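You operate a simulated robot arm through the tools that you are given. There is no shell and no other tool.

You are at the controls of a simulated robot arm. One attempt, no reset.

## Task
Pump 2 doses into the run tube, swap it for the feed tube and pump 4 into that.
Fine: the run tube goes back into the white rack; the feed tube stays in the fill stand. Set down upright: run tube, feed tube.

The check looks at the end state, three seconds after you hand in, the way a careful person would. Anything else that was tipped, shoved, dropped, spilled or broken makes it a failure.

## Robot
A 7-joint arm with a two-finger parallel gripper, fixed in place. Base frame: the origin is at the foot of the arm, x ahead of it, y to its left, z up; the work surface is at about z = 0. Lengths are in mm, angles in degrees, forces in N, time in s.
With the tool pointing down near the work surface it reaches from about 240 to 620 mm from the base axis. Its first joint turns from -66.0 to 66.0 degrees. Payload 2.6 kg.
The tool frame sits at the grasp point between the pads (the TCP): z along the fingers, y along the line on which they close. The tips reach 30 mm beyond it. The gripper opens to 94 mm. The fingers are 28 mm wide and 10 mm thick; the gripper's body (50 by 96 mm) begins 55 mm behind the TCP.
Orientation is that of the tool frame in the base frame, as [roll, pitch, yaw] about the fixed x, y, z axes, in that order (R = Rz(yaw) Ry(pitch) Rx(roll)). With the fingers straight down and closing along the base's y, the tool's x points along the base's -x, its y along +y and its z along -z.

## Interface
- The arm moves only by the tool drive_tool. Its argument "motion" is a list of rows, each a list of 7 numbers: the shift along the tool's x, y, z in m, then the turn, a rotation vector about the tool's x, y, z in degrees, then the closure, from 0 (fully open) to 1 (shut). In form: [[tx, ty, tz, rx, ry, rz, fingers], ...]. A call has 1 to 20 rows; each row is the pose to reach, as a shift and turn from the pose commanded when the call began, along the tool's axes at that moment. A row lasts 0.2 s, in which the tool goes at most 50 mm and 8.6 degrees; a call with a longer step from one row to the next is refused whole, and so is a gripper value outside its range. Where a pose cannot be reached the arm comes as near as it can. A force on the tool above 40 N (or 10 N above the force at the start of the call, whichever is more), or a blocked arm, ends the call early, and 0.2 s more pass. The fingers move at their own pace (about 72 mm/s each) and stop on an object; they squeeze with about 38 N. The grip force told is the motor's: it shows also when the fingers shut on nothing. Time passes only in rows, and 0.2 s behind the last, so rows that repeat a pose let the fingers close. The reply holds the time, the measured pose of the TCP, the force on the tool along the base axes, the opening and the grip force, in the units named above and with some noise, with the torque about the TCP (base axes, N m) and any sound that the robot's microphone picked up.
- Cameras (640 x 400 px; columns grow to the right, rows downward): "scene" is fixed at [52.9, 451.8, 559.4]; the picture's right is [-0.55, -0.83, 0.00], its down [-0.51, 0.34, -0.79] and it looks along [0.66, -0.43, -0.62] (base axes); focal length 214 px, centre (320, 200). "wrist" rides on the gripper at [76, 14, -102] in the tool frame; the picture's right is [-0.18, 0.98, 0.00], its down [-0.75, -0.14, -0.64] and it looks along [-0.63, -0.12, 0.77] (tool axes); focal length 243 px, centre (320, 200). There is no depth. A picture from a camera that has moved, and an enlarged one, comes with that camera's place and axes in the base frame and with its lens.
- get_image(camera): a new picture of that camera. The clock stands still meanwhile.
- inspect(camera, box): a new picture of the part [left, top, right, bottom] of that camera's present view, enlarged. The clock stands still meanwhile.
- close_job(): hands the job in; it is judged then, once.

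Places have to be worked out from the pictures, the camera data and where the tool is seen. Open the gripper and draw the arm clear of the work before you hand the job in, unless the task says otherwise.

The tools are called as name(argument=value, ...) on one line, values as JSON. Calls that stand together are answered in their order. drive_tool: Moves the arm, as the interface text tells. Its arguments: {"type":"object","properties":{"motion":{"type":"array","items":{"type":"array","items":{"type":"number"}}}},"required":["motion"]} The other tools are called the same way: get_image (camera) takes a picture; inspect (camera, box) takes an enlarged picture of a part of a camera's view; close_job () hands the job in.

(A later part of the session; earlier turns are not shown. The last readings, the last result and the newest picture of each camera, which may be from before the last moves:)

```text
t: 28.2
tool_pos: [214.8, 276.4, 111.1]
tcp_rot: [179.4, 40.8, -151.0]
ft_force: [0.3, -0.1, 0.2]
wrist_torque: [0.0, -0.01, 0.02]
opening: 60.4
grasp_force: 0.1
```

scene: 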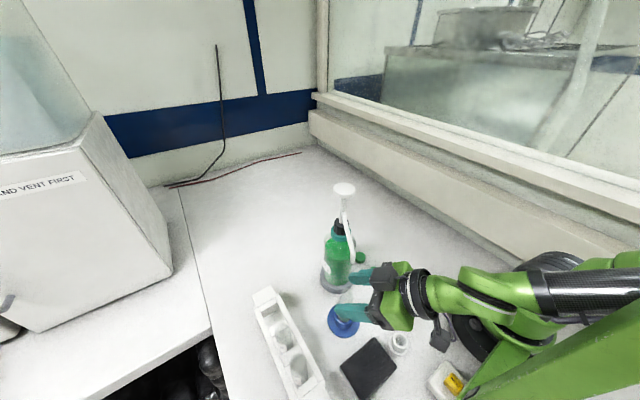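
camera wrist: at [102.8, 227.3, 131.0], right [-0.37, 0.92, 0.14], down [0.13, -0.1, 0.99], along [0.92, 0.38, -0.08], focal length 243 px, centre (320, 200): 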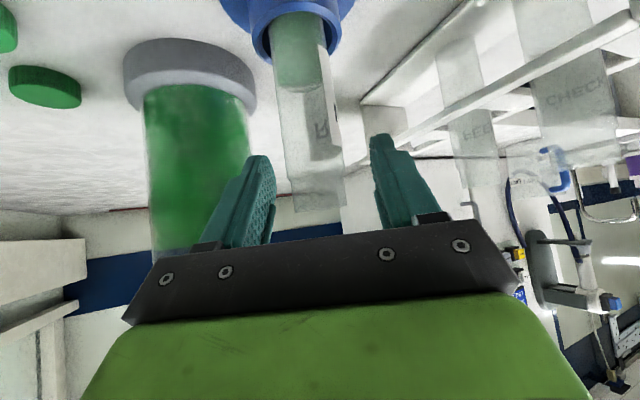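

Now a dry-run lift of 27 mm with open fingers, to check reach and spout clearance.

drive_tool(motion=[[-0.0044, 0, -0.0051, 0, 0, 0, 0.36], [-0.0088, 0, -0.0102, 0, 0, 0, 0.36], [-0.0132, 0, -0.0153, 0, 0, 0, 0.36], [-0.0176, 0, -0.0204, 0, 0, 0, 0.36], [-0.0176, 0, -0.0204, 0, 0, 0, 0.36]])

inspect(camera="scene", box=[310, 200, 430, 330])

inspect(camera="scene", box=[335, 235, 395, 285])

```text
t: 29.4
tool_pos: [214.9, 276.8, 138.1]
tcp_rot: [179.2, 40.8, -151.0]
ft_force: [-0.7, 0.8, -1.0]
wrist_torque: [0.01, 0.0, 0.02]
opening: 60.2
grasp_force: 0.2
```

```text
3.08 times, centred on (370, 265) of scene
camera zoom: at [52.9, 451.8, 559.4], right [-0.55, -0.83, 0.0], down [-0.51, 0.34, -0.79], along [0.66, -0.43, -0.62], focal length 660 px, centre (166, 0)
```

zoom: 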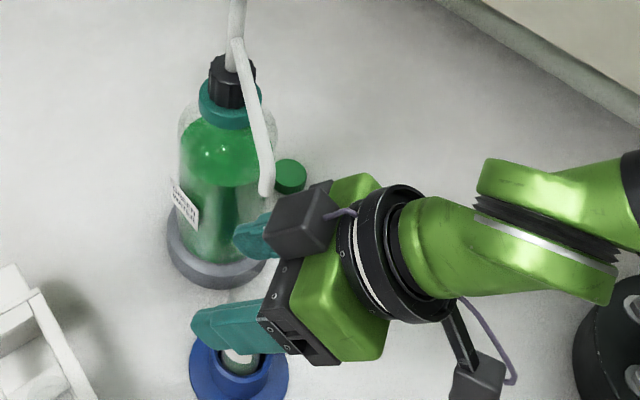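

```text
8.00 times, centred on (365, 260) of scene
camera zoom: at [52.9, 451.8, 559.4], right [-0.55, -0.83, 0.0], down [-0.51, 0.34, -0.79], along [0.66, -0.43, -0.62], focal length 1716 px, centre (-40, -280)
```

zoom: 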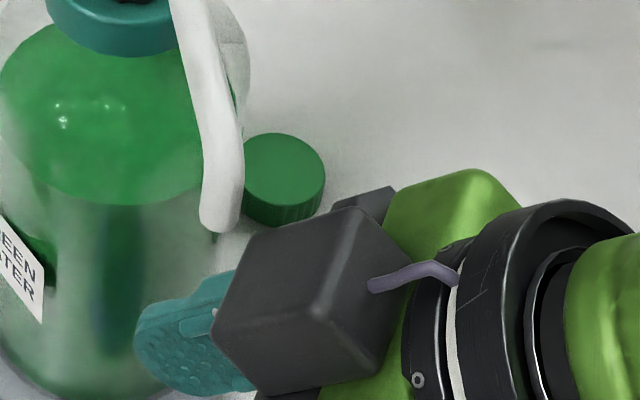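

The lift path is reachable. The spout tip sits about 10 mm clear of the housing at the top of the lift, so I'll keep the lift to 27 mm or less and exit sideways. Now I'll go back down onto the tube with a −2.7 mm lateral correction and check centring.

drive_tool(motion=[[0.0043, -0.0007, 0.005, 0, 0, 0, 0.36], [0.0087, -0.0014, 0.0101, 0, 0, 0, 0.36], [0.013, -0.002, 0.0152, 0, 0, 0, 0.36], [0.0173, -0.0027, 0.0202, 0, 0, 0, 0.36], [0.0173, -0.0027, 0.0202, 0, 0, 0, 0.36]])

get_image(camera="wrist")

inspect(camera="wrist", box=[250, 120, 400, 240])

```text
t: 30.6
tool_pos: [215.4, 274.6, 110.0]
tcp_rot: [179.4, 40.8, -151.0]
ft_force: [0.0, 0.1, 1.3]
wrist_torque: [-0.02, -0.04, 0.03]
opening: 60.2
grasp_force: 0.1
```

```text
taken
camera wrist: at [101.8, 224.5, 138.9], right [-0.36, 0.92, 0.13], down [0.2, -0.06, 0.98], along [0.91, 0.38, -0.17], focal length 243 px, centre (320, 200)
```

wrist: 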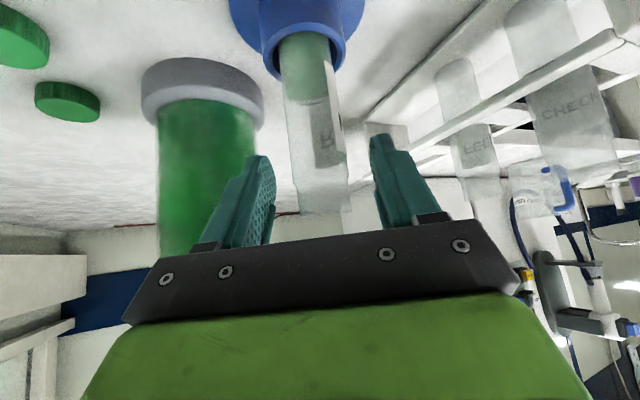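

```text
3.33 times, centred on (325, 180) of wrist
camera zoom: at [101.8, 224.5, 138.9], right [-0.36, 0.92, 0.13], down [0.2, -0.06, 0.98], along [0.91, 0.38, -0.17], focal length 809 px, centre (303, 267)
```

zoom: 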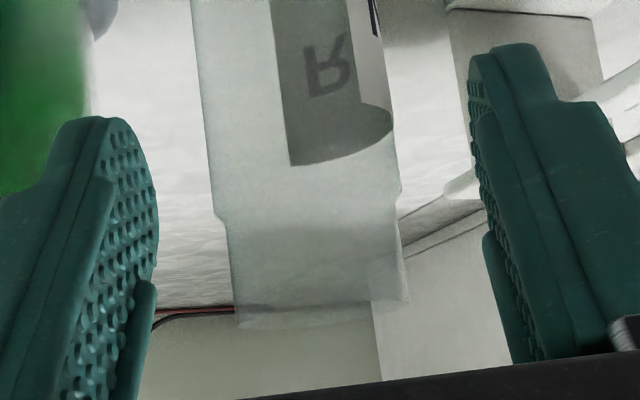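

The tube is centred between the pads to within 0.5 mm, and the pads will bear on the tube body just below its slightly narrower neck. I'll close the fingers gently in small increments and then apply full grip.

drive_tool(motion=[[0, 0, 0, 0, 0, 0, 0.45], [0, 0, 0, 0, 0, 0, 0.54], [0, 0, 0, 0, 0, 0, 0.6], [0, 0, 0, 0, 0, 0, 0.64], [0, 0, 0, 0, 0, 0, 0.67], [0, 0, 0, 0, 0, 0, 0.69], [0, 0, 0, 0, 0, 0, 0.71], [0, 0, 0, 0, 0, 0, 0.73], [0, 0, 0, 0, 0, 0, 0.76], [0, 0, 0, 0, 0, 0, 0.8], [0, 0, 0, 0, 0, 0, 0.9], [0, 0, 0, 0, 0, 0, 1.0], [0, 0, 0, 0, 0, 0, 1.0]])

inspect(camera="wrist", box=[240, 0, 400, 220])

inspect(camera="scene", box=[310, 250, 410, 345])

```text
t: 33.4
tool_pos: [216.6, 274.4, 110.1]
tcp_rot: [179.5, 40.7, -150.9]
ft_force: [-0.2, 0.1, 0.2]
wrist_torque: [0.02, 0.02, 0.03]
opening: 29.6
grasp_force: 37.5
```

```text
1.82 times, centred on (320, 110) of wrist
camera zoom: at [101.7, 224.6, 139.1], right [-0.36, 0.92, 0.13], down [0.2, -0.06, 0.98], along [0.91, 0.38, -0.17], focal length 441 px, centre (320, 364)
```

zoom: 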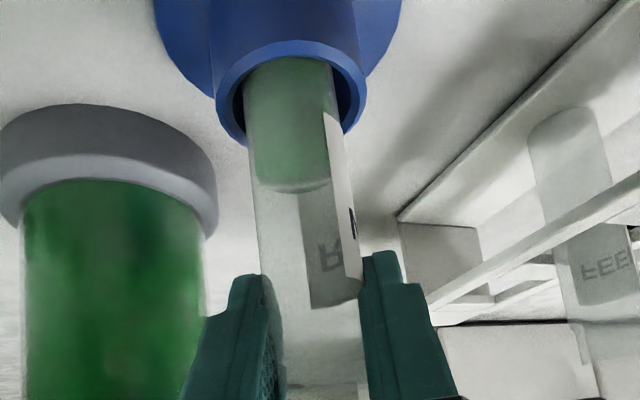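

```text
4.21 times, centred on (360, 298) of scene
camera zoom: at [52.9, 451.8, 559.4], right [-0.55, -0.83, 0.0], down [-0.51, 0.34, -0.79], along [0.66, -0.43, -0.62], focal length 903 px, centre (152, -210)
```

zoom: 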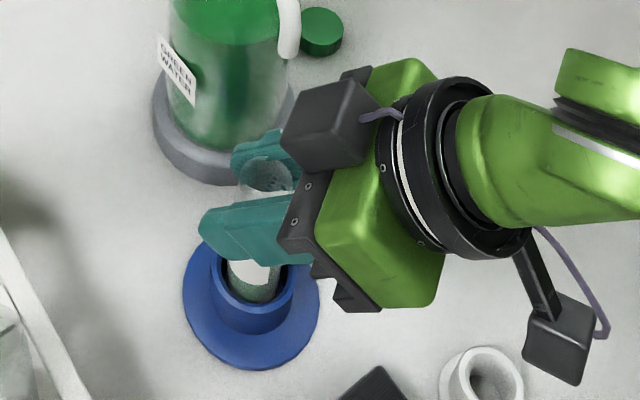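

Gripped: opening 29.6 mm, 37.5 N. I'll lift 18 mm straight up in small steps and check.

drive_tool(motion=[[-0.002, 0, -0.0023, 0, 0, 0, 1], [-0.0046, 0, -0.0053, 0, 0, 0, 1], [-0.0072, 0, -0.0083, 0, 0, 0, 1], [-0.0095, 0, -0.011, 0, 0, 0, 1], [-0.0118, 0, -0.0137, 0, 0, 0, 1], [-0.0118, 0, -0.0137, 0, 0, 0, 1]])

inspect(camera="wrist", box=[240, 0, 400, 220])

inspect(camera="scene", box=[310, 240, 410, 335])

```text
t: 34.8
tool_pos: [216.3, 274.4, 128.7]
tcp_rot: [179.2, 40.8, -150.9]
ft_force: [0.3, -0.1, -0.8]
wrist_torque: [-0.01, 0.02, 0.02]
opening: 29.7
grasp_force: 37.7
```

```text
1.82 times, centred on (320, 110) of wrist
camera zoom: at [101.7, 224.5, 157.4], right [-0.36, 0.92, 0.13], down [0.21, -0.06, 0.98], along [0.91, 0.38, -0.17], focal length 441 px, centre (320, 364)
```

zoom: 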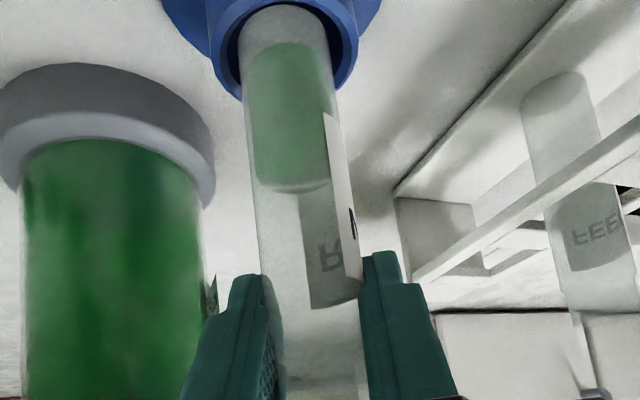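

```text
4.21 times, centred on (360, 288) of scene
camera zoom: at [52.9, 451.8, 559.4], right [-0.55, -0.83, 0.0], down [-0.51, 0.34, -0.79], along [0.66, -0.43, -0.62], focal length 903 px, centre (152, -168)
```

zoom: 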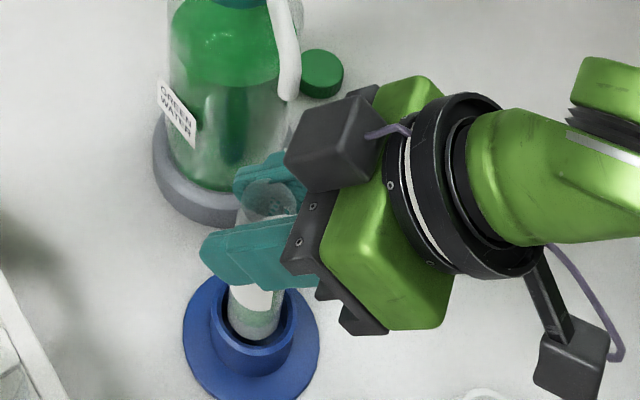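

The tube comes up freely with the gripper. Its round bottom is at z≈21 and the cup top at about 28, so I'll lift 11 mm more and check clearance at both the cup and the spout.

drive_tool(motion=[[-0.0018, 0, -0.0021, 0, 0, 0, 1], [-0.0036, 0, -0.0042, 0, 0, 0, 1], [-0.0054, 0, -0.0063, 0, 0, 0, 1], [-0.0072, 0, -0.0083, 0, 0, 0, 1], [-0.0072, 0, -0.0083, 0, 0, 0, 1]])

inspect(camera="wrist", box=[240, 0, 400, 220])

inspect(camera="scene", box=[320, 230, 400, 340])

inspect(camera="scene", box=[335, 235, 395, 285])

```text
t: 36.0
tool_pos: [216.4, 273.9, 140.7]
tcp_rot: [179.4, 40.8, -150.8]
ft_force: [-0.8, 0.0, 0.2]
wrist_torque: [-0.01, 0.01, 0.02]
opening: 29.5
grasp_force: 37.8
```

```text
1.82 times, centred on (320, 110) of wrist
camera zoom: at [101.9, 224.3, 168.3], right [-0.36, 0.92, 0.13], down [0.2, -0.06, 0.98], along [0.91, 0.38, -0.17], focal length 441 px, centre (320, 364)
```

zoom: 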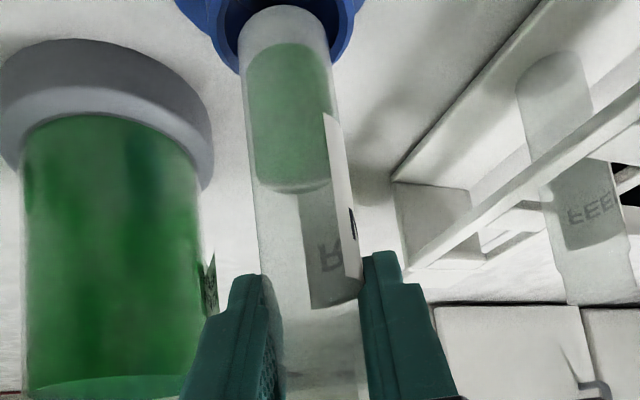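

```text
3.64 times, centred on (360, 285) of scene
camera zoom: at [52.9, 451.8, 559.4], right [-0.55, -0.83, 0.0], down [-0.51, 0.34, -0.79], along [0.66, -0.43, -0.62], focal length 780 px, centre (174, -109)
```

zoom: 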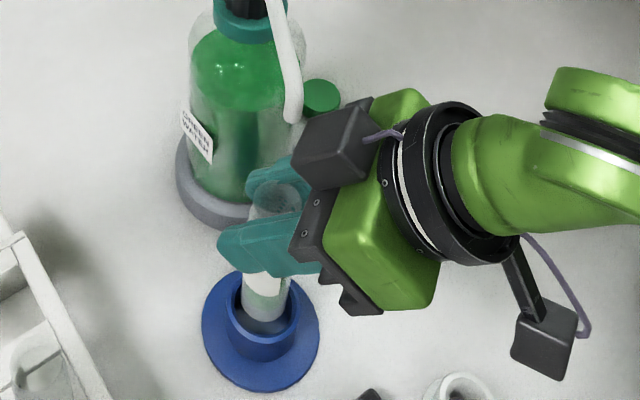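

```text
8.00 times, centred on (365, 260) of scene
camera zoom: at [52.9, 451.8, 559.4], right [-0.55, -0.83, 0.0], down [-0.51, 0.34, -0.79], along [0.66, -0.43, -0.62], focal length 1716 px, centre (-40, -280)
```

zoom: 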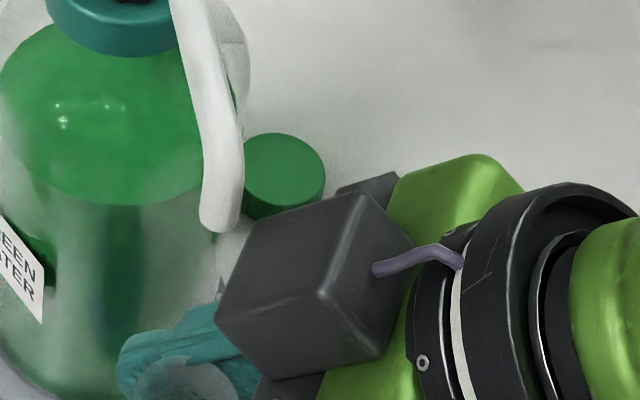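

The tube bottom is about level with the cup rim (maybe a few mm below), and the housing is about 9 mm from the spout. I'll now move diagonally, slightly up and away from the spout toward −x/+y, so clearance stays the same while the round bottom leaves the cup.

drive_tool(motion=[[-0.001, 0.0015, -0.0031, 0, 0, 0, 1], [-0.0017, 0.0034, -0.0065, 0, 0, 0, 1], [-0.0016, 0.006, -0.0099, 0, 0, 0, 1], [-0.0004, 0.0098, -0.0135, 0, 0, 0, 1], [0.0021, 0.0151, -0.0177, 0, 0, 0, 1], [0.0021, 0.0151, -0.0177, 0, 0, 0, 1]])

inspect(camera="wrist", box=[240, 0, 400, 220])

inspect(camera="scene", box=[320, 230, 400, 340])

```text
t: 37.4
tool_pos: [196.9, 281.9, 151.4]
tcp_rot: [179.3, 40.8, -151.0]
ft_force: [0.3, 0.2, 0.2]
wrist_torque: [-0.01, 0.0, 0.03]
opening: 29.5
grasp_force: 37.8
```

```text
1.82 times, centred on (320, 110) of wrist
camera zoom: at [82.5, 230.9, 180.3], right [-0.36, 0.92, 0.13], down [0.2, -0.06, 0.98], along [0.91, 0.38, -0.17], focal length 441 px, centre (320, 364)
```

zoom: 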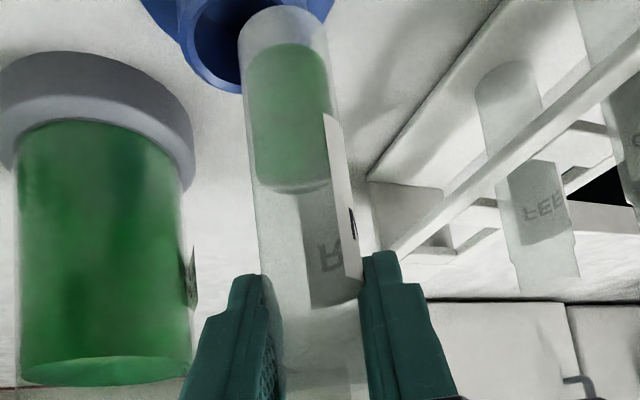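

```text
3.64 times, centred on (360, 285) of scene
camera zoom: at [52.9, 451.8, 559.4], right [-0.55, -0.83, 0.0], down [-0.51, 0.34, -0.79], along [0.66, -0.43, -0.62], focal length 780 px, centre (174, -109)
```

zoom: 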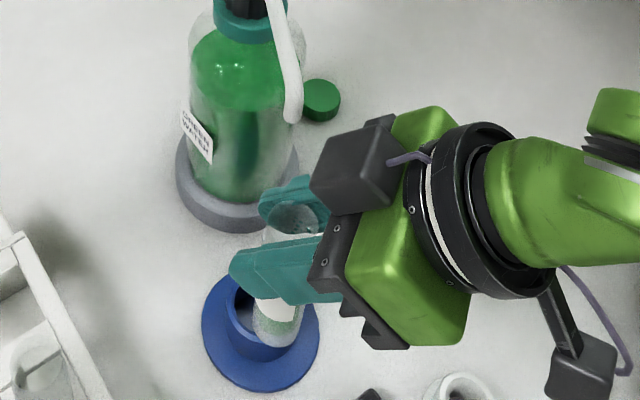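

The tube is clear of the cup and the stand hasn't moved. I'll move straight toward +y to get out from beside the spout, then up to about z=236 to carry the tube over the rack.

drive_tool(motion=[[-0.0055, 0.0131, 0.0048, 0, 0, 0, 1], [-0.0123, 0.0263, 0.008, 0, 0, 0, 1], [-0.0198, 0.0394, 0.0105, 0, 0, 0, 1], [-0.0285, 0.0525, 0.0114, 0, 0, 0, 1], [-0.0424, 0.0543, -0.0031, 0, 0, 0, 1], [-0.0555, 0.0543, -0.0183, 0, 0, 0, 1], [-0.0685, 0.0543, -0.0334, 0, 0, 0, 1], [-0.0783, 0.0543, -0.0447, 0, 0, 0, 1], [-0.0783, 0.0543, -0.0447, 0, 0, 0, 1]])

get_image(camera="scene")

get_image(camera="wrist")

```text
t: 38.5
tool_pos: [209.6, 266.6, 134.7]
tcp_rot: [-178.4, 34.9, -157.4]
ft_force: [-0.1, 3.4, 23.3]
wrist_torque: [0.16, -0.13, 0.0]
opening: 29.7
grasp_force: 38.3
stopped in row 5: the arm was blocked; the commanded pose is now the measured one
```

```text
taken
```

scene: 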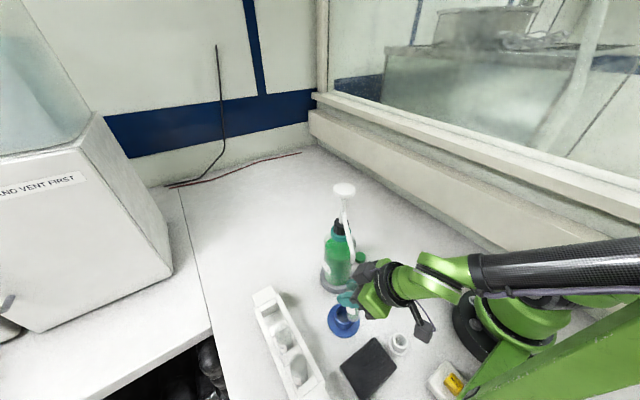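

```text
taken
camera wrist: at [91.6, 235.3, 175.0], right [-0.22, 0.97, 0.08], down [0.28, -0.02, 0.96], along [0.93, 0.24, -0.27], focal length 243 px, centre (320, 200)
```

wrist: 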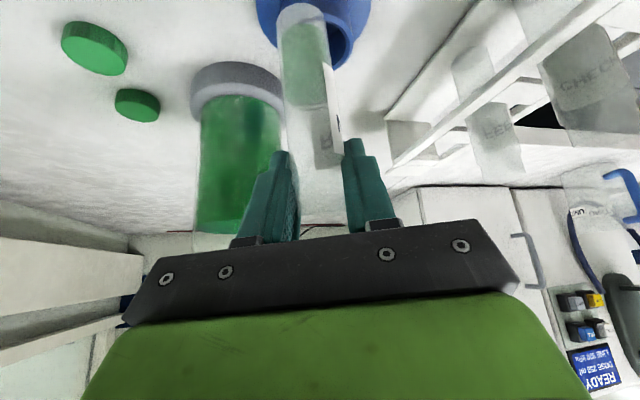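

The arm was blocked and ended up back over the stand with a slight tilt; something went wrong in that move. I'll look closely before doing anything else.

inspect(camera="scene", box=[310, 230, 410, 345])

inspect(camera="wrist", box=[230, 0, 410, 160])

inspect(camera="scene", box=[380, 230, 640, 400])

```text
3.48 times, centred on (360, 288) of scene
camera zoom: at [52.9, 451.3, 559.9], right [-0.55, -0.83, 0.0], down [-0.51, 0.34, -0.79], along [0.66, -0.43, -0.62], focal length 746 px, centre (181, -104)
```

zoom: 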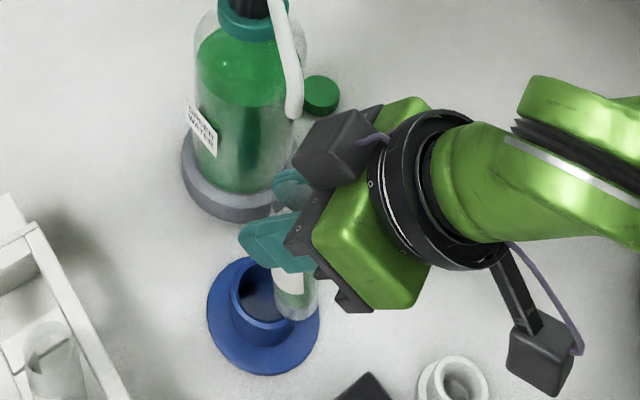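

```text
2.50 times, centred on (320, 80) of wrist
camera zoom: at [91.6, 235.3, 175.0], right [-0.22, 0.97, 0.08], down [0.28, -0.02, 0.96], along [0.93, 0.24, -0.27], focal length 606 px, centre (320, 500)
```

zoom: 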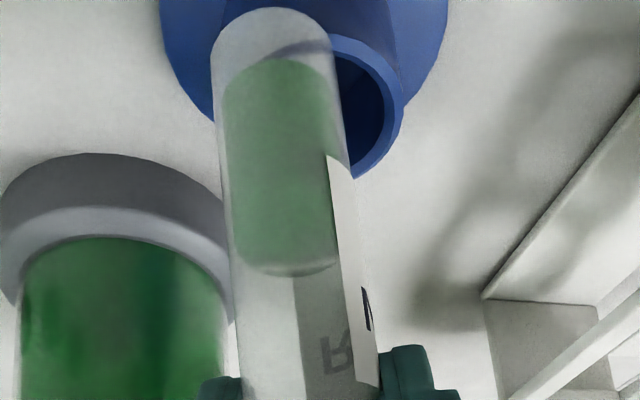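

```text
2.35 times, centred on (510, 315) of scene
camera zoom: at [52.9, 451.3, 559.9], right [-0.55, -0.83, 0.0], down [-0.51, 0.34, -0.79], along [0.66, -0.43, -0.62], focal length 505 px, centre (-127, -71)
```

zoom: 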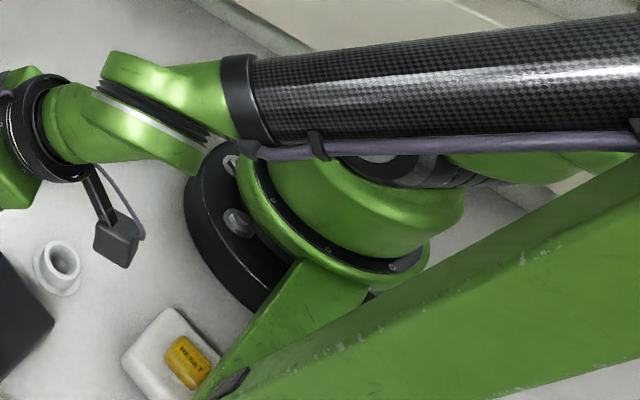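

The stand hasn't moved and the tube is still firmly gripped. Its bottom is resting on the base-side rim of the cup with about 23 N. The arm likely hit a joint limit, since the +y move pushed the wrist azimuth past 66°. I'll relieve the contact by moving straight up 6 mm.

drive_tool(motion=[[-0.0011, 0, -0.0016, 0, 0, 0, 1], [-0.0023, 0, -0.0033, 0, 0, 0, 1], [-0.0034, 0, -0.0049, 0, 0, 0, 1], [-0.0034, 0, -0.0049, 0, 0, 0, 1]])

inspect(camera="scene", box=[310, 230, 410, 345])

inspect(camera="wrist", box=[230, 0, 410, 160])

```text
t: 39.5
tool_pos: [207.5, 266.8, 139.6]
tcp_rot: [-178.2, 34.7, -157.6]
ft_force: [-0.7, -0.4, 0.1]
wrist_torque: [0.01, 0.0, 0.04]
opening: 29.3
grasp_force: 37.7
```

```text
3.48 times, centred on (360, 288) of scene
camera zoom: at [53.1, 451.6, 559.5], right [-0.55, -0.83, 0.0], down [-0.51, 0.34, -0.79], along [0.66, -0.43, -0.62], focal length 746 px, centre (181, -104)
```

zoom: 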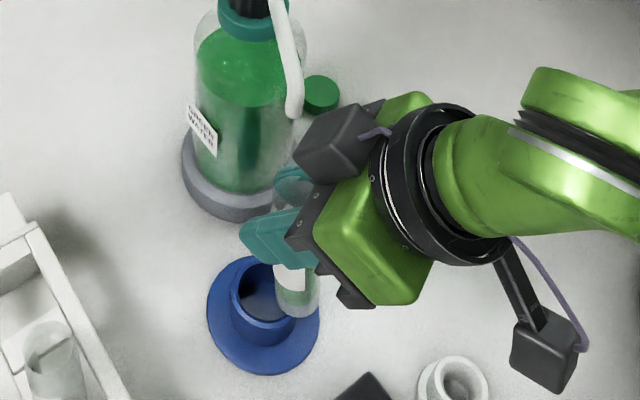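

```text
2.50 times, centred on (320, 80) of wrist
camera zoom: at [91.1, 235.9, 180.4], right [-0.22, 0.97, 0.08], down [0.28, -0.02, 0.96], along [0.93, 0.23, -0.27], focal length 606 px, centre (320, 500)
```

zoom: 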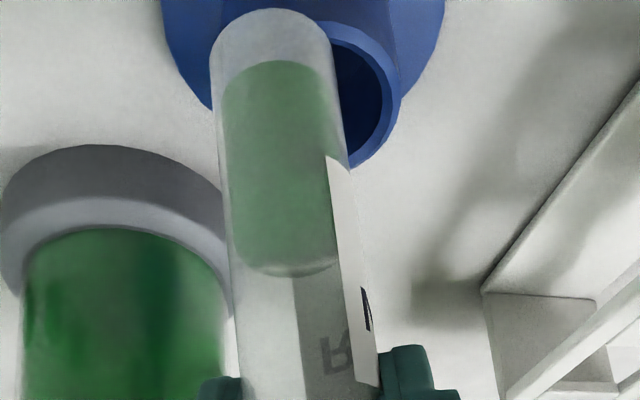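

Contact is released (force ≈ 0) and the tube is still held. I'll retreat along the tool's own axis, up and back the way I came in, which keeps a constant distance from the spout. I'll go a short way first to confirm the arm follows.

drive_tool(motion=[[0, 0, -0.005, 0, 0, 0, 1], [0, 0, -0.011, 0, 0, 0, 1], [0, 0, -0.018, 0, 0, 0, 1], [0, 0, -0.018, 0, 0, 0, 1]])

```text
t: 40.5
tool_pos: [197.3, 265.0, 155.6]
tcp_rot: [-178.2, 34.8, -157.0]
ft_force: [0.4, 0.4, -1.0]
wrist_torque: [-0.01, 0.04, 0.02]
opening: 29.4
grasp_force: 38.3
```

It follows well. I'll continue back along the axis by another 55 mm.

drive_tool(motion=[[0, 0, -0.01, 0, 0, 0, 1], [0, 0, -0.02, 0, 0, 0, 1], [0, 0, -0.032, 0, 0, 0, 1], [0, 0, -0.044, 0, 0, 0, 1], [0, 0, -0.055, 0, 0, 0, 1], [0, 0, -0.055, 0, 0, 0, 1]])

get_image(camera="scene")

get_image(camera="wrist")

```text
t: 41.9
tool_pos: [168.3, 255.7, 198.8]
tcp_rot: [-178.1, 34.8, -157.3]
ft_force: [-1.0, 0.0, -0.7]
wrist_torque: [-0.01, 0.0, 0.03]
opening: 29.3
grasp_force: 37.8
```

```text
taken
```

scene: 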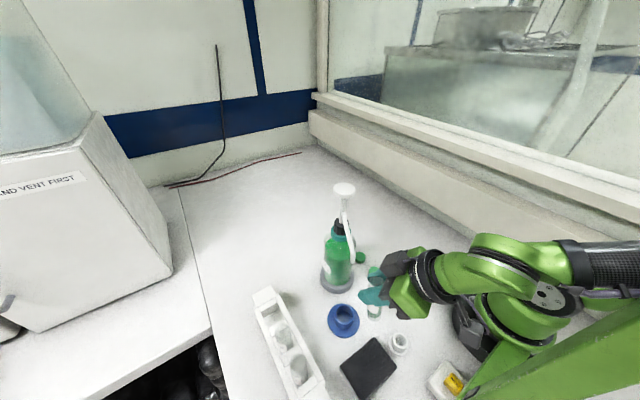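

```text
taken
camera wrist: at [50.6, 222.9, 240.5], right [-0.23, 0.97, 0.08], down [0.28, -0.01, 0.96], along [0.93, 0.24, -0.27], focal length 243 px, centre (320, 200)
```

wrist: 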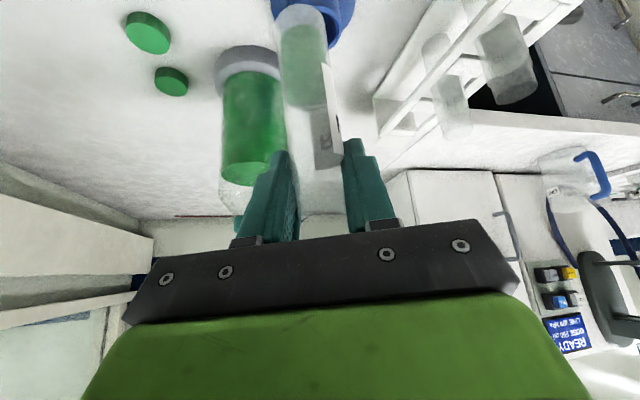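

The retreat worked: the stand is empty and undisturbed, and the tube is held near-vertical. Next I rise to about z=330 for a high path above everything.

drive_tool(motion=[[-0.0086, -0.0004, -0.0123, 0, 0, 0, 1], [-0.02, -0.0009, -0.0287, 0, 0, 0, 1], [-0.0314, -0.0015, -0.0452, 0, 0, 0, 1], [-0.0428, -0.002, -0.0616, 0, 0, 0, 1], [-0.0543, -0.0026, -0.078, 0, 0, 0, 1], [-0.0657, -0.0031, -0.0944, 0, 0, 0, 1], [-0.0742, -0.0035, -0.1067, 0, 0, 0, 1], [-0.0742, -0.0035, -0.1067, 0, 0, 0, 1]])

```text
t: 43.7
tool_pos: [168.3, 253.7, 330.3]
tcp_rot: [-178.3, 34.7, -157.2]
ft_force: [0.6, -0.2, -0.3]
wrist_torque: [-0.01, 0.02, -0.01]
opening: 29.2
grasp_force: 38.1
```

High and clear at z=330. I'll now restore the tube to exactly vertical (−6° about tool y, −2.3° about tool x), rising a little more at the same time.

drive_tool(motion=[[-0.0057, 0, -0.0082, -0.6, -1.5, 0, 1], [-0.0114, 0, -0.0164, -1.2, -3, 0, 1], [-0.0171, 0, -0.0246, -1.8, -4.6, 0, 1], [-0.0228, 0, -0.0328, -2.3, -6.1, 0, 1], [-0.0228, 0, -0.0328, -2.3, -6.1, 0, 1]])

```text
t: 44.9
tool_pos: [167.6, 254.4, 369.8]
tcp_rot: [179.6, 40.9, -157.2]
ft_force: [0.7, -1.4, -0.8]
wrist_torque: [0.0, 0.04, 0.0]
opening: 29.2
grasp_force: 38.3
```

The tube is vertical again. I'll move toward the rack at height while yawing the lean toward radial (to keep joint 1 in range), in a first partial step.

drive_tool(motion=[[-0.0111, 0.006, 0.0017, -1.96, 0, -2.26, 1], [-0.0222, 0.012, 0.0033, -3.92, 0, -4.52, 1], [-0.0333, 0.018, 0.005, -5.88, 0, -6.78, 1], [-0.0444, 0.024, 0.0066, -7.84, 0, -9.04, 1], [-0.0555, 0.03, 0.0083, -9.8, 0, -11.3, 1], [-0.0555, 0.03, 0.0083, -9.8, 0, -11.3, 1]])

```text
t: 46.3
tool_pos: [198.7, 300.7, 399.9]
tcp_rot: [179.6, 41.0, -142.1]
ft_force: [-0.1, 0.4, 0.0]
wrist_torque: [0.01, 0.0, -0.01]
opening: 29.6
grasp_force: 38.1
```

Following as commanded. I'll continue toward the rack: to about (250, 370, 390) with yaw −130°.

drive_tool(motion=[[-0.0112, 0.0046, 0.0124, -1.58, 0, -1.82, 1], [-0.0223, 0.0092, 0.0247, -3.16, 0, -3.64, 1], [-0.0335, 0.0139, 0.0371, -4.74, 0, -5.46, 1], [-0.0446, 0.0185, 0.0494, -6.32, 0, -7.28, 1], [-0.0558, 0.0231, 0.0618, -7.9, 0, -9.1, 1], [-0.0558, 0.0231, 0.0618, -7.9, 0, -9.1, 1]])

get_image(camera="scene")

get_image(camera="wrist")

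```text
t: 47.7
tool_pos: [249.2, 371.1, 389.7]
tcp_rot: [179.4, 41.0, -130.0]
ft_force: [0.3, -0.9, 0.0]
wrist_torque: [-0.01, 0.01, -0.01]
opening: 29.2
grasp_force: 38.2
```

```text
taken
```

scene: 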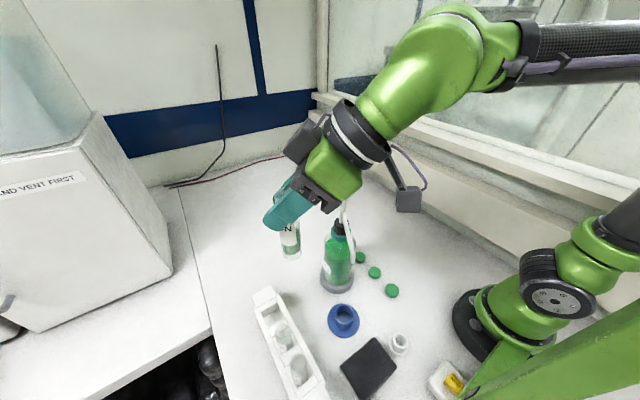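

```text
taken
camera wrist: at [160.8, 283.2, 417.8], right [-0.67, 0.73, 0.13], down [0.21, 0.02, 0.98], along [0.72, 0.68, -0.16], focal length 243 px, centre (320, 200)
```

wrist: 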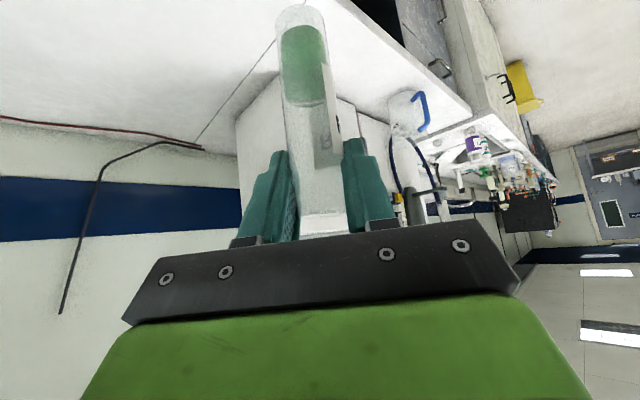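

The carry is going well and the tube is vertical. From the pictures, the empty slot is x≈270–311, y≈400–438, centred at about (290.5, 419.3). I'll move above it and descend to z≈240, with the tube bottom still well above the rack.

drive_tool(motion=[[-0.0087, -0.0001, 0.0142, 0, 0, 0, 1], [-0.0175, -0.0002, 0.0284, 0, 0, 0, 1], [-0.0262, -0.0004, 0.0426, 0, 0, 0, 1], [-0.0349, -0.0005, 0.0568, 0, 0, 0, 1], [-0.0207, -0.0007, 0.0731, 0, 0, 0, 1], [-0.0065, -0.0009, 0.0895, 0, 0, 0, 1], [0.0077, -0.001, 0.1058, 0, 0, 0, 1], [0.0219, -0.0012, 0.1222, 0, 0, 0, 1], [0.0361, -0.0014, 0.1385, 0, 0, 0, 1], [0.0504, -0.0015, 0.1549, 0, 0, 0, 1], [0.0504, -0.0015, 0.1549, 0, 0, 0, 1]])

get_image(camera="scene")

get_image(camera="wrist")

```text
t: 50.1
tool_pos: [290.6, 419.8, 240.0]
tcp_rot: [179.5, 41.0, -130.1]
ft_force: [-0.4, -0.2, 0.1]
wrist_torque: [-0.04, 0.02, 0.01]
opening: 29.4
grasp_force: 38.2
```

```text
taken
```

scene: 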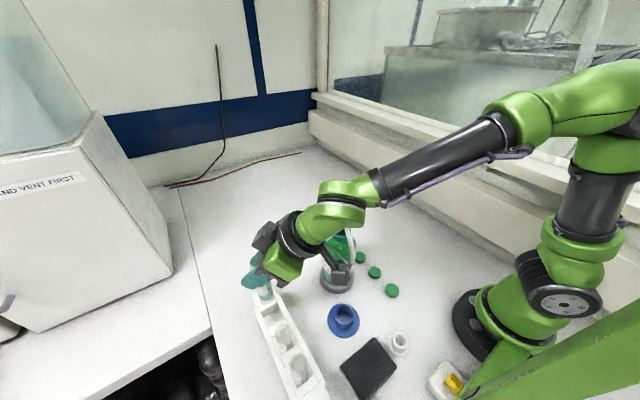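

```text
taken
camera wrist: at [201.7, 331.7, 267.8], right [-0.67, 0.74, 0.13], down [0.21, 0.02, 0.98], along [0.72, 0.68, -0.16], focal length 243 px, centre (320, 200)
```

wrist: 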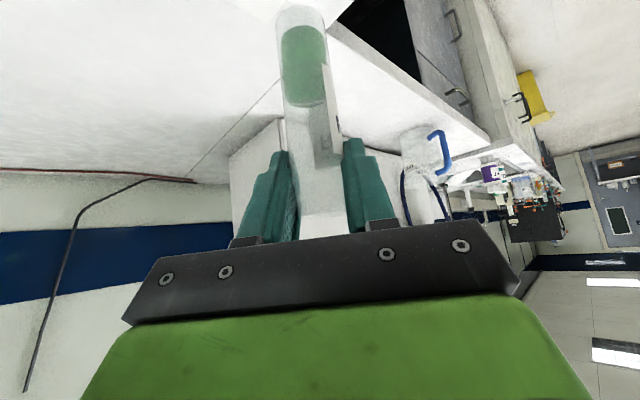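

The tube hangs above the slot. To keep the wrist link away from the spout as I descend, I'll yaw by −10° (gripper coming more from −x), then descend to z≈190 and check alignment.

drive_tool(motion=[[0, 0, 0, 1.64, 0, 1.89, 1], [0, 0, 0, 3.28, 0, 3.78, 1], [0, 0, 0, 4.92, 0, 5.66, 1], [0, 0, 0, 6.56, 0, 7.55, 1], [0.0098, -0.0001, 0.0113, 6.56, 0, 7.55, 1], [0.0197, -0.0002, 0.0226, 6.56, 0, 7.55, 1], [0.0328, -0.0004, 0.0377, 6.56, 0, 7.55, 1], [0.0328, -0.0004, 0.0377, 6.56, 0, 7.55, 1]])

inspect(camera="scene", box=[225, 200, 385, 340])

get_image(camera="wrist")

```text
t: 51.9
tool_pos: [291.1, 418.3, 190.1]
tcp_rot: [179.5, 41.0, -140.1]
ft_force: [-0.1, -0.7, -0.1]
wrist_torque: [-0.01, 0.0, -0.04]
opening: 29.5
grasp_force: 38.3
```

```text
2.86 times, centred on (305, 270) of scene
camera zoom: at [52.9, 451.8, 559.4], right [-0.55, -0.83, 0.0], down [-0.51, 0.34, -0.79], along [0.66, -0.43, -0.62], focal length 613 px, centre (363, 0)
```

zoom: 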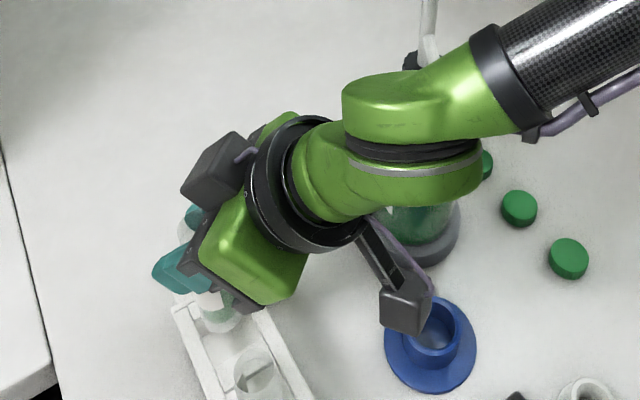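

```text
taken
camera wrist: at [187.4, 348.4, 217.9], right [-0.53, 0.84, 0.13], down [0.21, -0.02, 0.98], along [0.82, 0.54, -0.17], focal length 243 px, centre (320, 200)
```

wrist: 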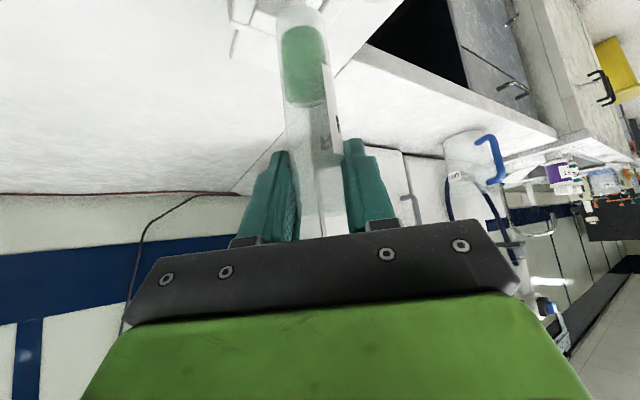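

Let me zoom into the tube bottom and slot from both cameras.

inspect(camera="scene", box=[255, 265, 325, 335])

inspect(camera="wrist", box=[220, 0, 400, 120])

```text
5.71 times, centred on (290, 300) of scene
camera zoom: at [52.9, 451.8, 559.4], right [-0.55, -0.83, 0.0], down [-0.51, 0.34, -0.79], along [0.66, -0.43, -0.62], focal length 1226 px, centre (491, -371)
```

zoom: 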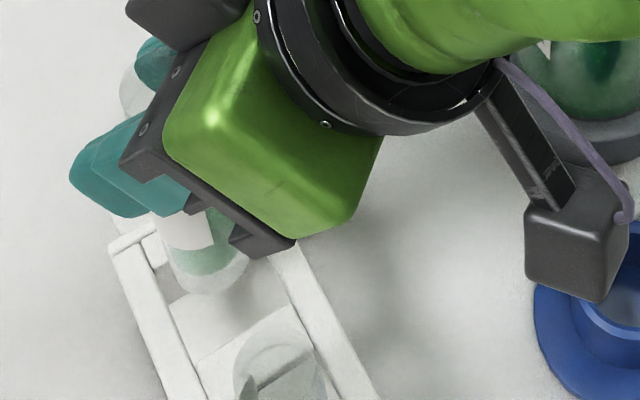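

```text
3.33 times, centred on (310, 60) of wrist
camera zoom: at [187.4, 348.4, 217.9], right [-0.53, 0.84, 0.13], down [0.21, -0.02, 0.98], along [0.82, 0.54, -0.17], focal length 809 px, centre (353, 667)
```

zoom: 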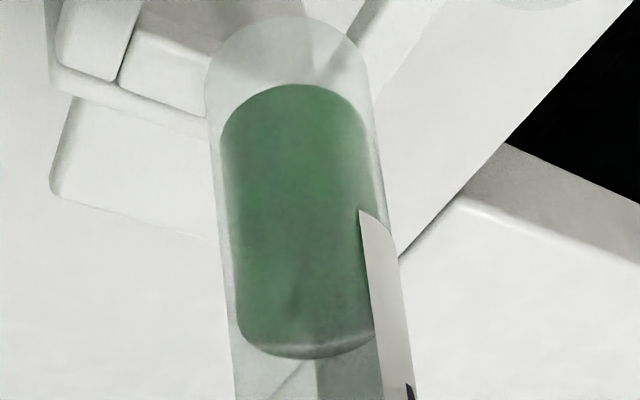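

The tube bottom is over the slot opening (the observed offset is only 1–2 mm). I'll descend 18 mm, with a 1 mm correction, to just above the rack top and re-check.

drive_tool(motion=[[0.0042, 0, 0.0043, 0, 0, 0, 1], [0.0084, 0.0001, 0.0086, 0, 0, 0, 1], [0.0126, 0.0001, 0.0129, 0, 0, 0, 1], [0.0126, 0.0001, 0.0129, 0, 0, 0, 1]])

inspect(camera="scene", box=[255, 265, 325, 335])

inspect(camera="wrist", box=[220, 0, 400, 120])

```text
t: 52.9
tool_pos: [291.6, 417.6, 171.7]
tcp_rot: [179.5, 40.9, -140.1]
ft_force: [-0.2, 0.4, -1.3]
wrist_torque: [0.02, 0.0, 0.04]
opening: 29.5
grasp_force: 38.1
```

```text
5.71 times, centred on (290, 300) of scene
camera zoom: at [52.9, 451.8, 559.4], right [-0.55, -0.83, 0.0], down [-0.51, 0.34, -0.79], along [0.66, -0.43, -0.62], focal length 1226 px, centre (491, -371)
```

zoom: 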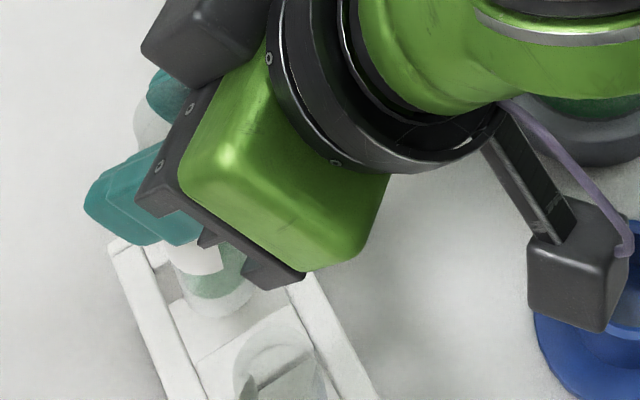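

```text
3.33 times, centred on (310, 60) of wrist
camera zoom: at [186.5, 347.7, 199.8], right [-0.53, 0.84, 0.13], down [0.21, -0.02, 0.98], along [0.82, 0.54, -0.17], focal length 809 px, centre (353, 667)
```

zoom: 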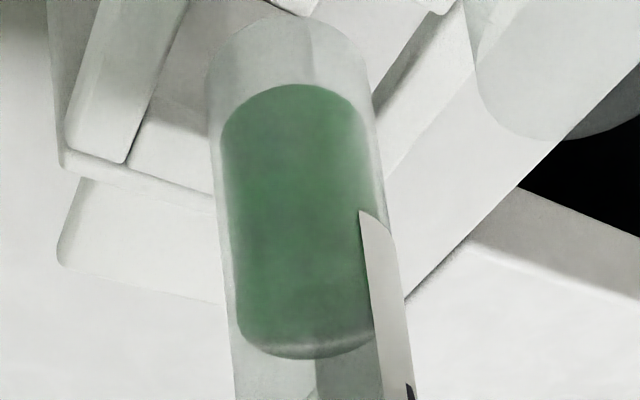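

The tube bottom is at about the rack-top level, inside the slot outline. Before going lower I'll take tighter zooms to judge its gaps to the slot walls.

inspect(camera="scene", box=[268, 285, 312, 330])

inspect(camera="wrist", box=[230, 0, 370, 70])

```text
8.89 times, centred on (290, 308) of scene
camera zoom: at [52.9, 451.8, 559.4], right [-0.55, -0.83, 0.0], down [-0.51, 0.34, -0.79], along [0.66, -0.43, -0.62], focal length 1906 px, centre (587, -756)
```

zoom: 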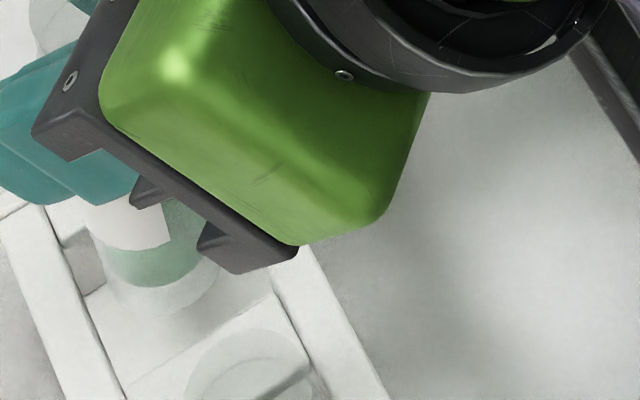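

```text
4.57 times, centred on (300, 35) of wrist
camera zoom: at [186.5, 347.7, 199.8], right [-0.53, 0.84, 0.13], down [0.21, -0.02, 0.98], along [0.82, 0.54, -0.17], focal length 1109 px, centre (411, 954)
```

zoom: 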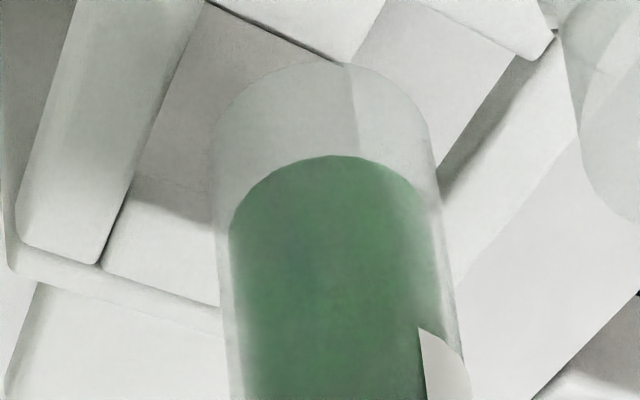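

Both cameras agree the slot's centre is y≈419.7, and the tube is within about 2 mm of it, with over 3 mm to spare each side. I'll yaw +5° for better clearance to the neighbouring feed tube, then lower 40 mm into the slot, watching force.

drive_tool(motion=[[-0.0002, 0.0003, 0.0002, -1.64, 0, -1.89, 1], [-0.0004, 0.0006, 0.0003, -3.28, 0, -3.78, 1], [0.0029, 0.0006, 0.0041, -3.28, 0, -3.78, 1], [0.0062, 0.0006, 0.0079, -3.28, 0, -3.78, 1], [0.0094, 0.0005, 0.0116, -3.28, 0, -3.78, 1], [0.0127, 0.0005, 0.0154, -3.28, 0, -3.78, 1], [0.016, 0.0005, 0.0192, -3.28, 0, -3.78, 1], [0.0193, 0.0004, 0.0229, -3.28, 0, -3.78, 1], [0.0226, 0.0004, 0.0267, -3.28, 0, -3.78, 1], [0.0258, 0.0004, 0.0305, -3.28, 0, -3.78, 1], [0.0258, 0.0004, 0.0305, -3.28, 0, -3.78, 1]])

get_image(camera="scene")

get_image(camera="wrist")

```text
t: 55.3
tool_pos: [289.9, 419.8, 131.4]
tcp_rot: [179.5, 41.0, -135.1]
ft_force: [-1.2, -0.1, 0.0]
wrist_torque: [0.0, -0.02, 0.02]
opening: 29.1
grasp_force: 38.4
```

```text
taken
```

scene: 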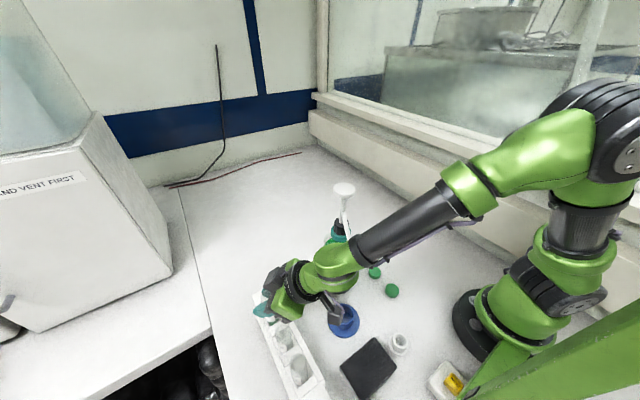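

```text
taken
camera wrist: at [193.7, 340.1, 159.7], right [-0.6, 0.79, 0.13], down [0.21, 0.0, 0.98], along [0.77, 0.61, -0.17], focal length 243 px, centre (320, 200)
```

wrist: 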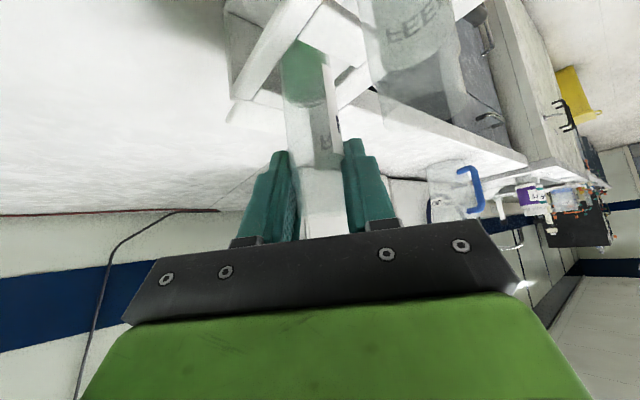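

The tube slid into the slot freely. I'll check the gap between the wrist link and the spout before lowering the last part.

inspect(camera="scene", box=[290, 180, 420, 300])

inspect(camera="wrist", box=[220, 0, 440, 150])

```text
3.33 times, centred on (355, 240) of scene
camera zoom: at [52.9, 451.8, 559.4], right [-0.55, -0.83, 0.0], down [-0.51, 0.34, -0.79], along [0.66, -0.43, -0.62], focal length 715 px, centre (203, 67)
```

zoom: 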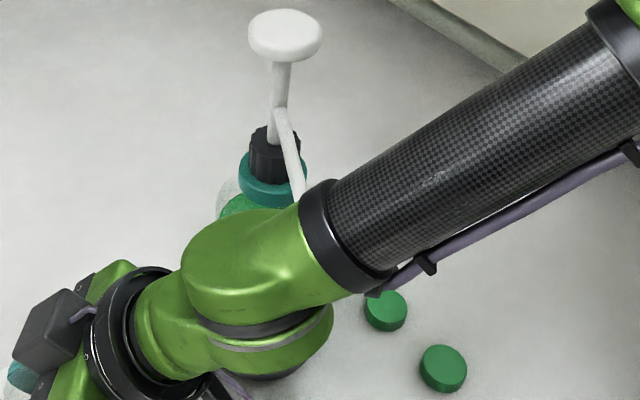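

```text
2.67 times, centred on (330, 75) of wrist
camera zoom: at [193.7, 340.1, 159.7], right [-0.6, 0.79, 0.13], down [0.21, 0.0, 0.98], along [0.77, 0.61, -0.17], focal length 647 px, centre (293, 533)
```

zoom: 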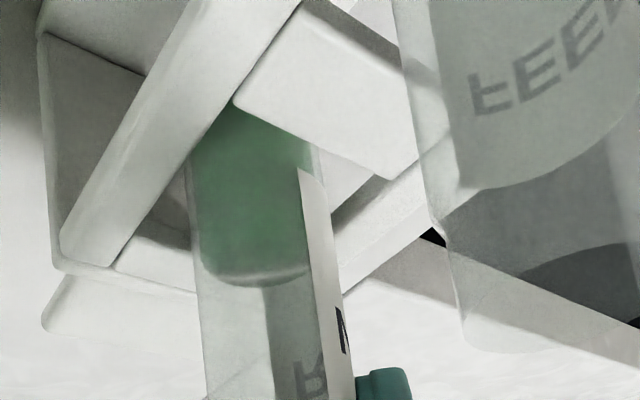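

The wrist housing would come too close to the spout (only a few mm) if I went down at this yaw. I'll raise the tube out of the slot, yaw −10° (to −145°) so the wrist moves away from the spout, then descend again.

drive_tool(motion=[[-0.0066, 0, -0.0076, 0, 0, 0, 1], [-0.0131, 0, -0.0151, 0, 0, 0, 1], [-0.0197, 0, -0.0227, 0, 0, 0, 1], [-0.0262, 0, -0.0302, 0, 0, 0, 1], [-0.0341, 0, -0.0392, 0, 0, 0, 1], [-0.0341, 0, -0.0392, 1.64, 0, 1.89, 1], [-0.0341, 0, -0.0392, 3.28, 0, 3.78, 1], [-0.0341, 0, -0.0392, 4.92, 0, 5.66, 1], [-0.0341, 0, -0.0392, 6.56, 0, 7.55, 1], [-0.0341, 0, -0.0392, 6.56, 0, 7.55, 1]])

inspect(camera="scene", box=[250, 180, 420, 330])

inspect(camera="wrist", box=[220, 0, 400, 120])

```text
t: 57.5
tool_pos: [290.3, 419.7, 184.0]
tcp_rot: [179.5, 41.1, -145.2]
ft_force: [0.0, 0.8, -0.2]
wrist_torque: [0.01, 0.01, 0.01]
opening: 29.2
grasp_force: 37.8
```

```text
2.67 times, centred on (335, 255) of scene
camera zoom: at [52.9, 451.8, 559.4], right [-0.55, -0.83, 0.0], down [-0.51, 0.34, -0.79], along [0.66, -0.43, -0.62], focal length 572 px, centre (280, 53)
```

zoom: 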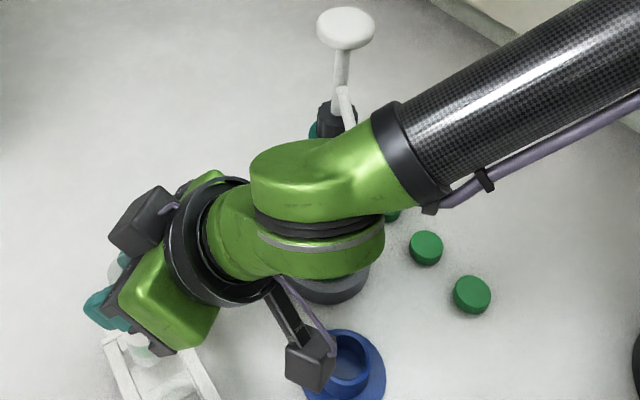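

```text
3.33 times, centred on (310, 60) of wrist
camera zoom: at [182.2, 358.3, 212.0], right [-0.45, 0.88, 0.13], down [0.21, -0.04, 0.98], along [0.87, 0.47, -0.17], focal length 809 px, centre (353, 667)
```

zoom: 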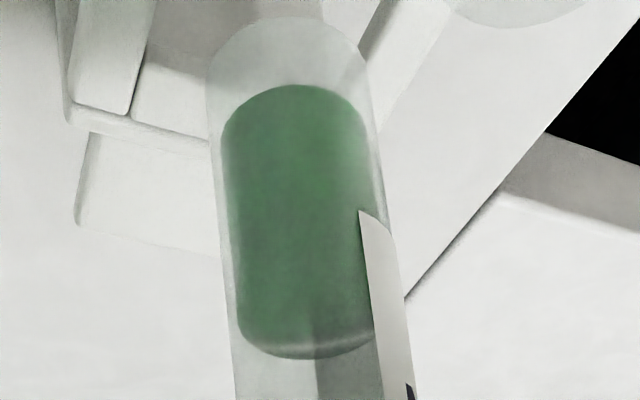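

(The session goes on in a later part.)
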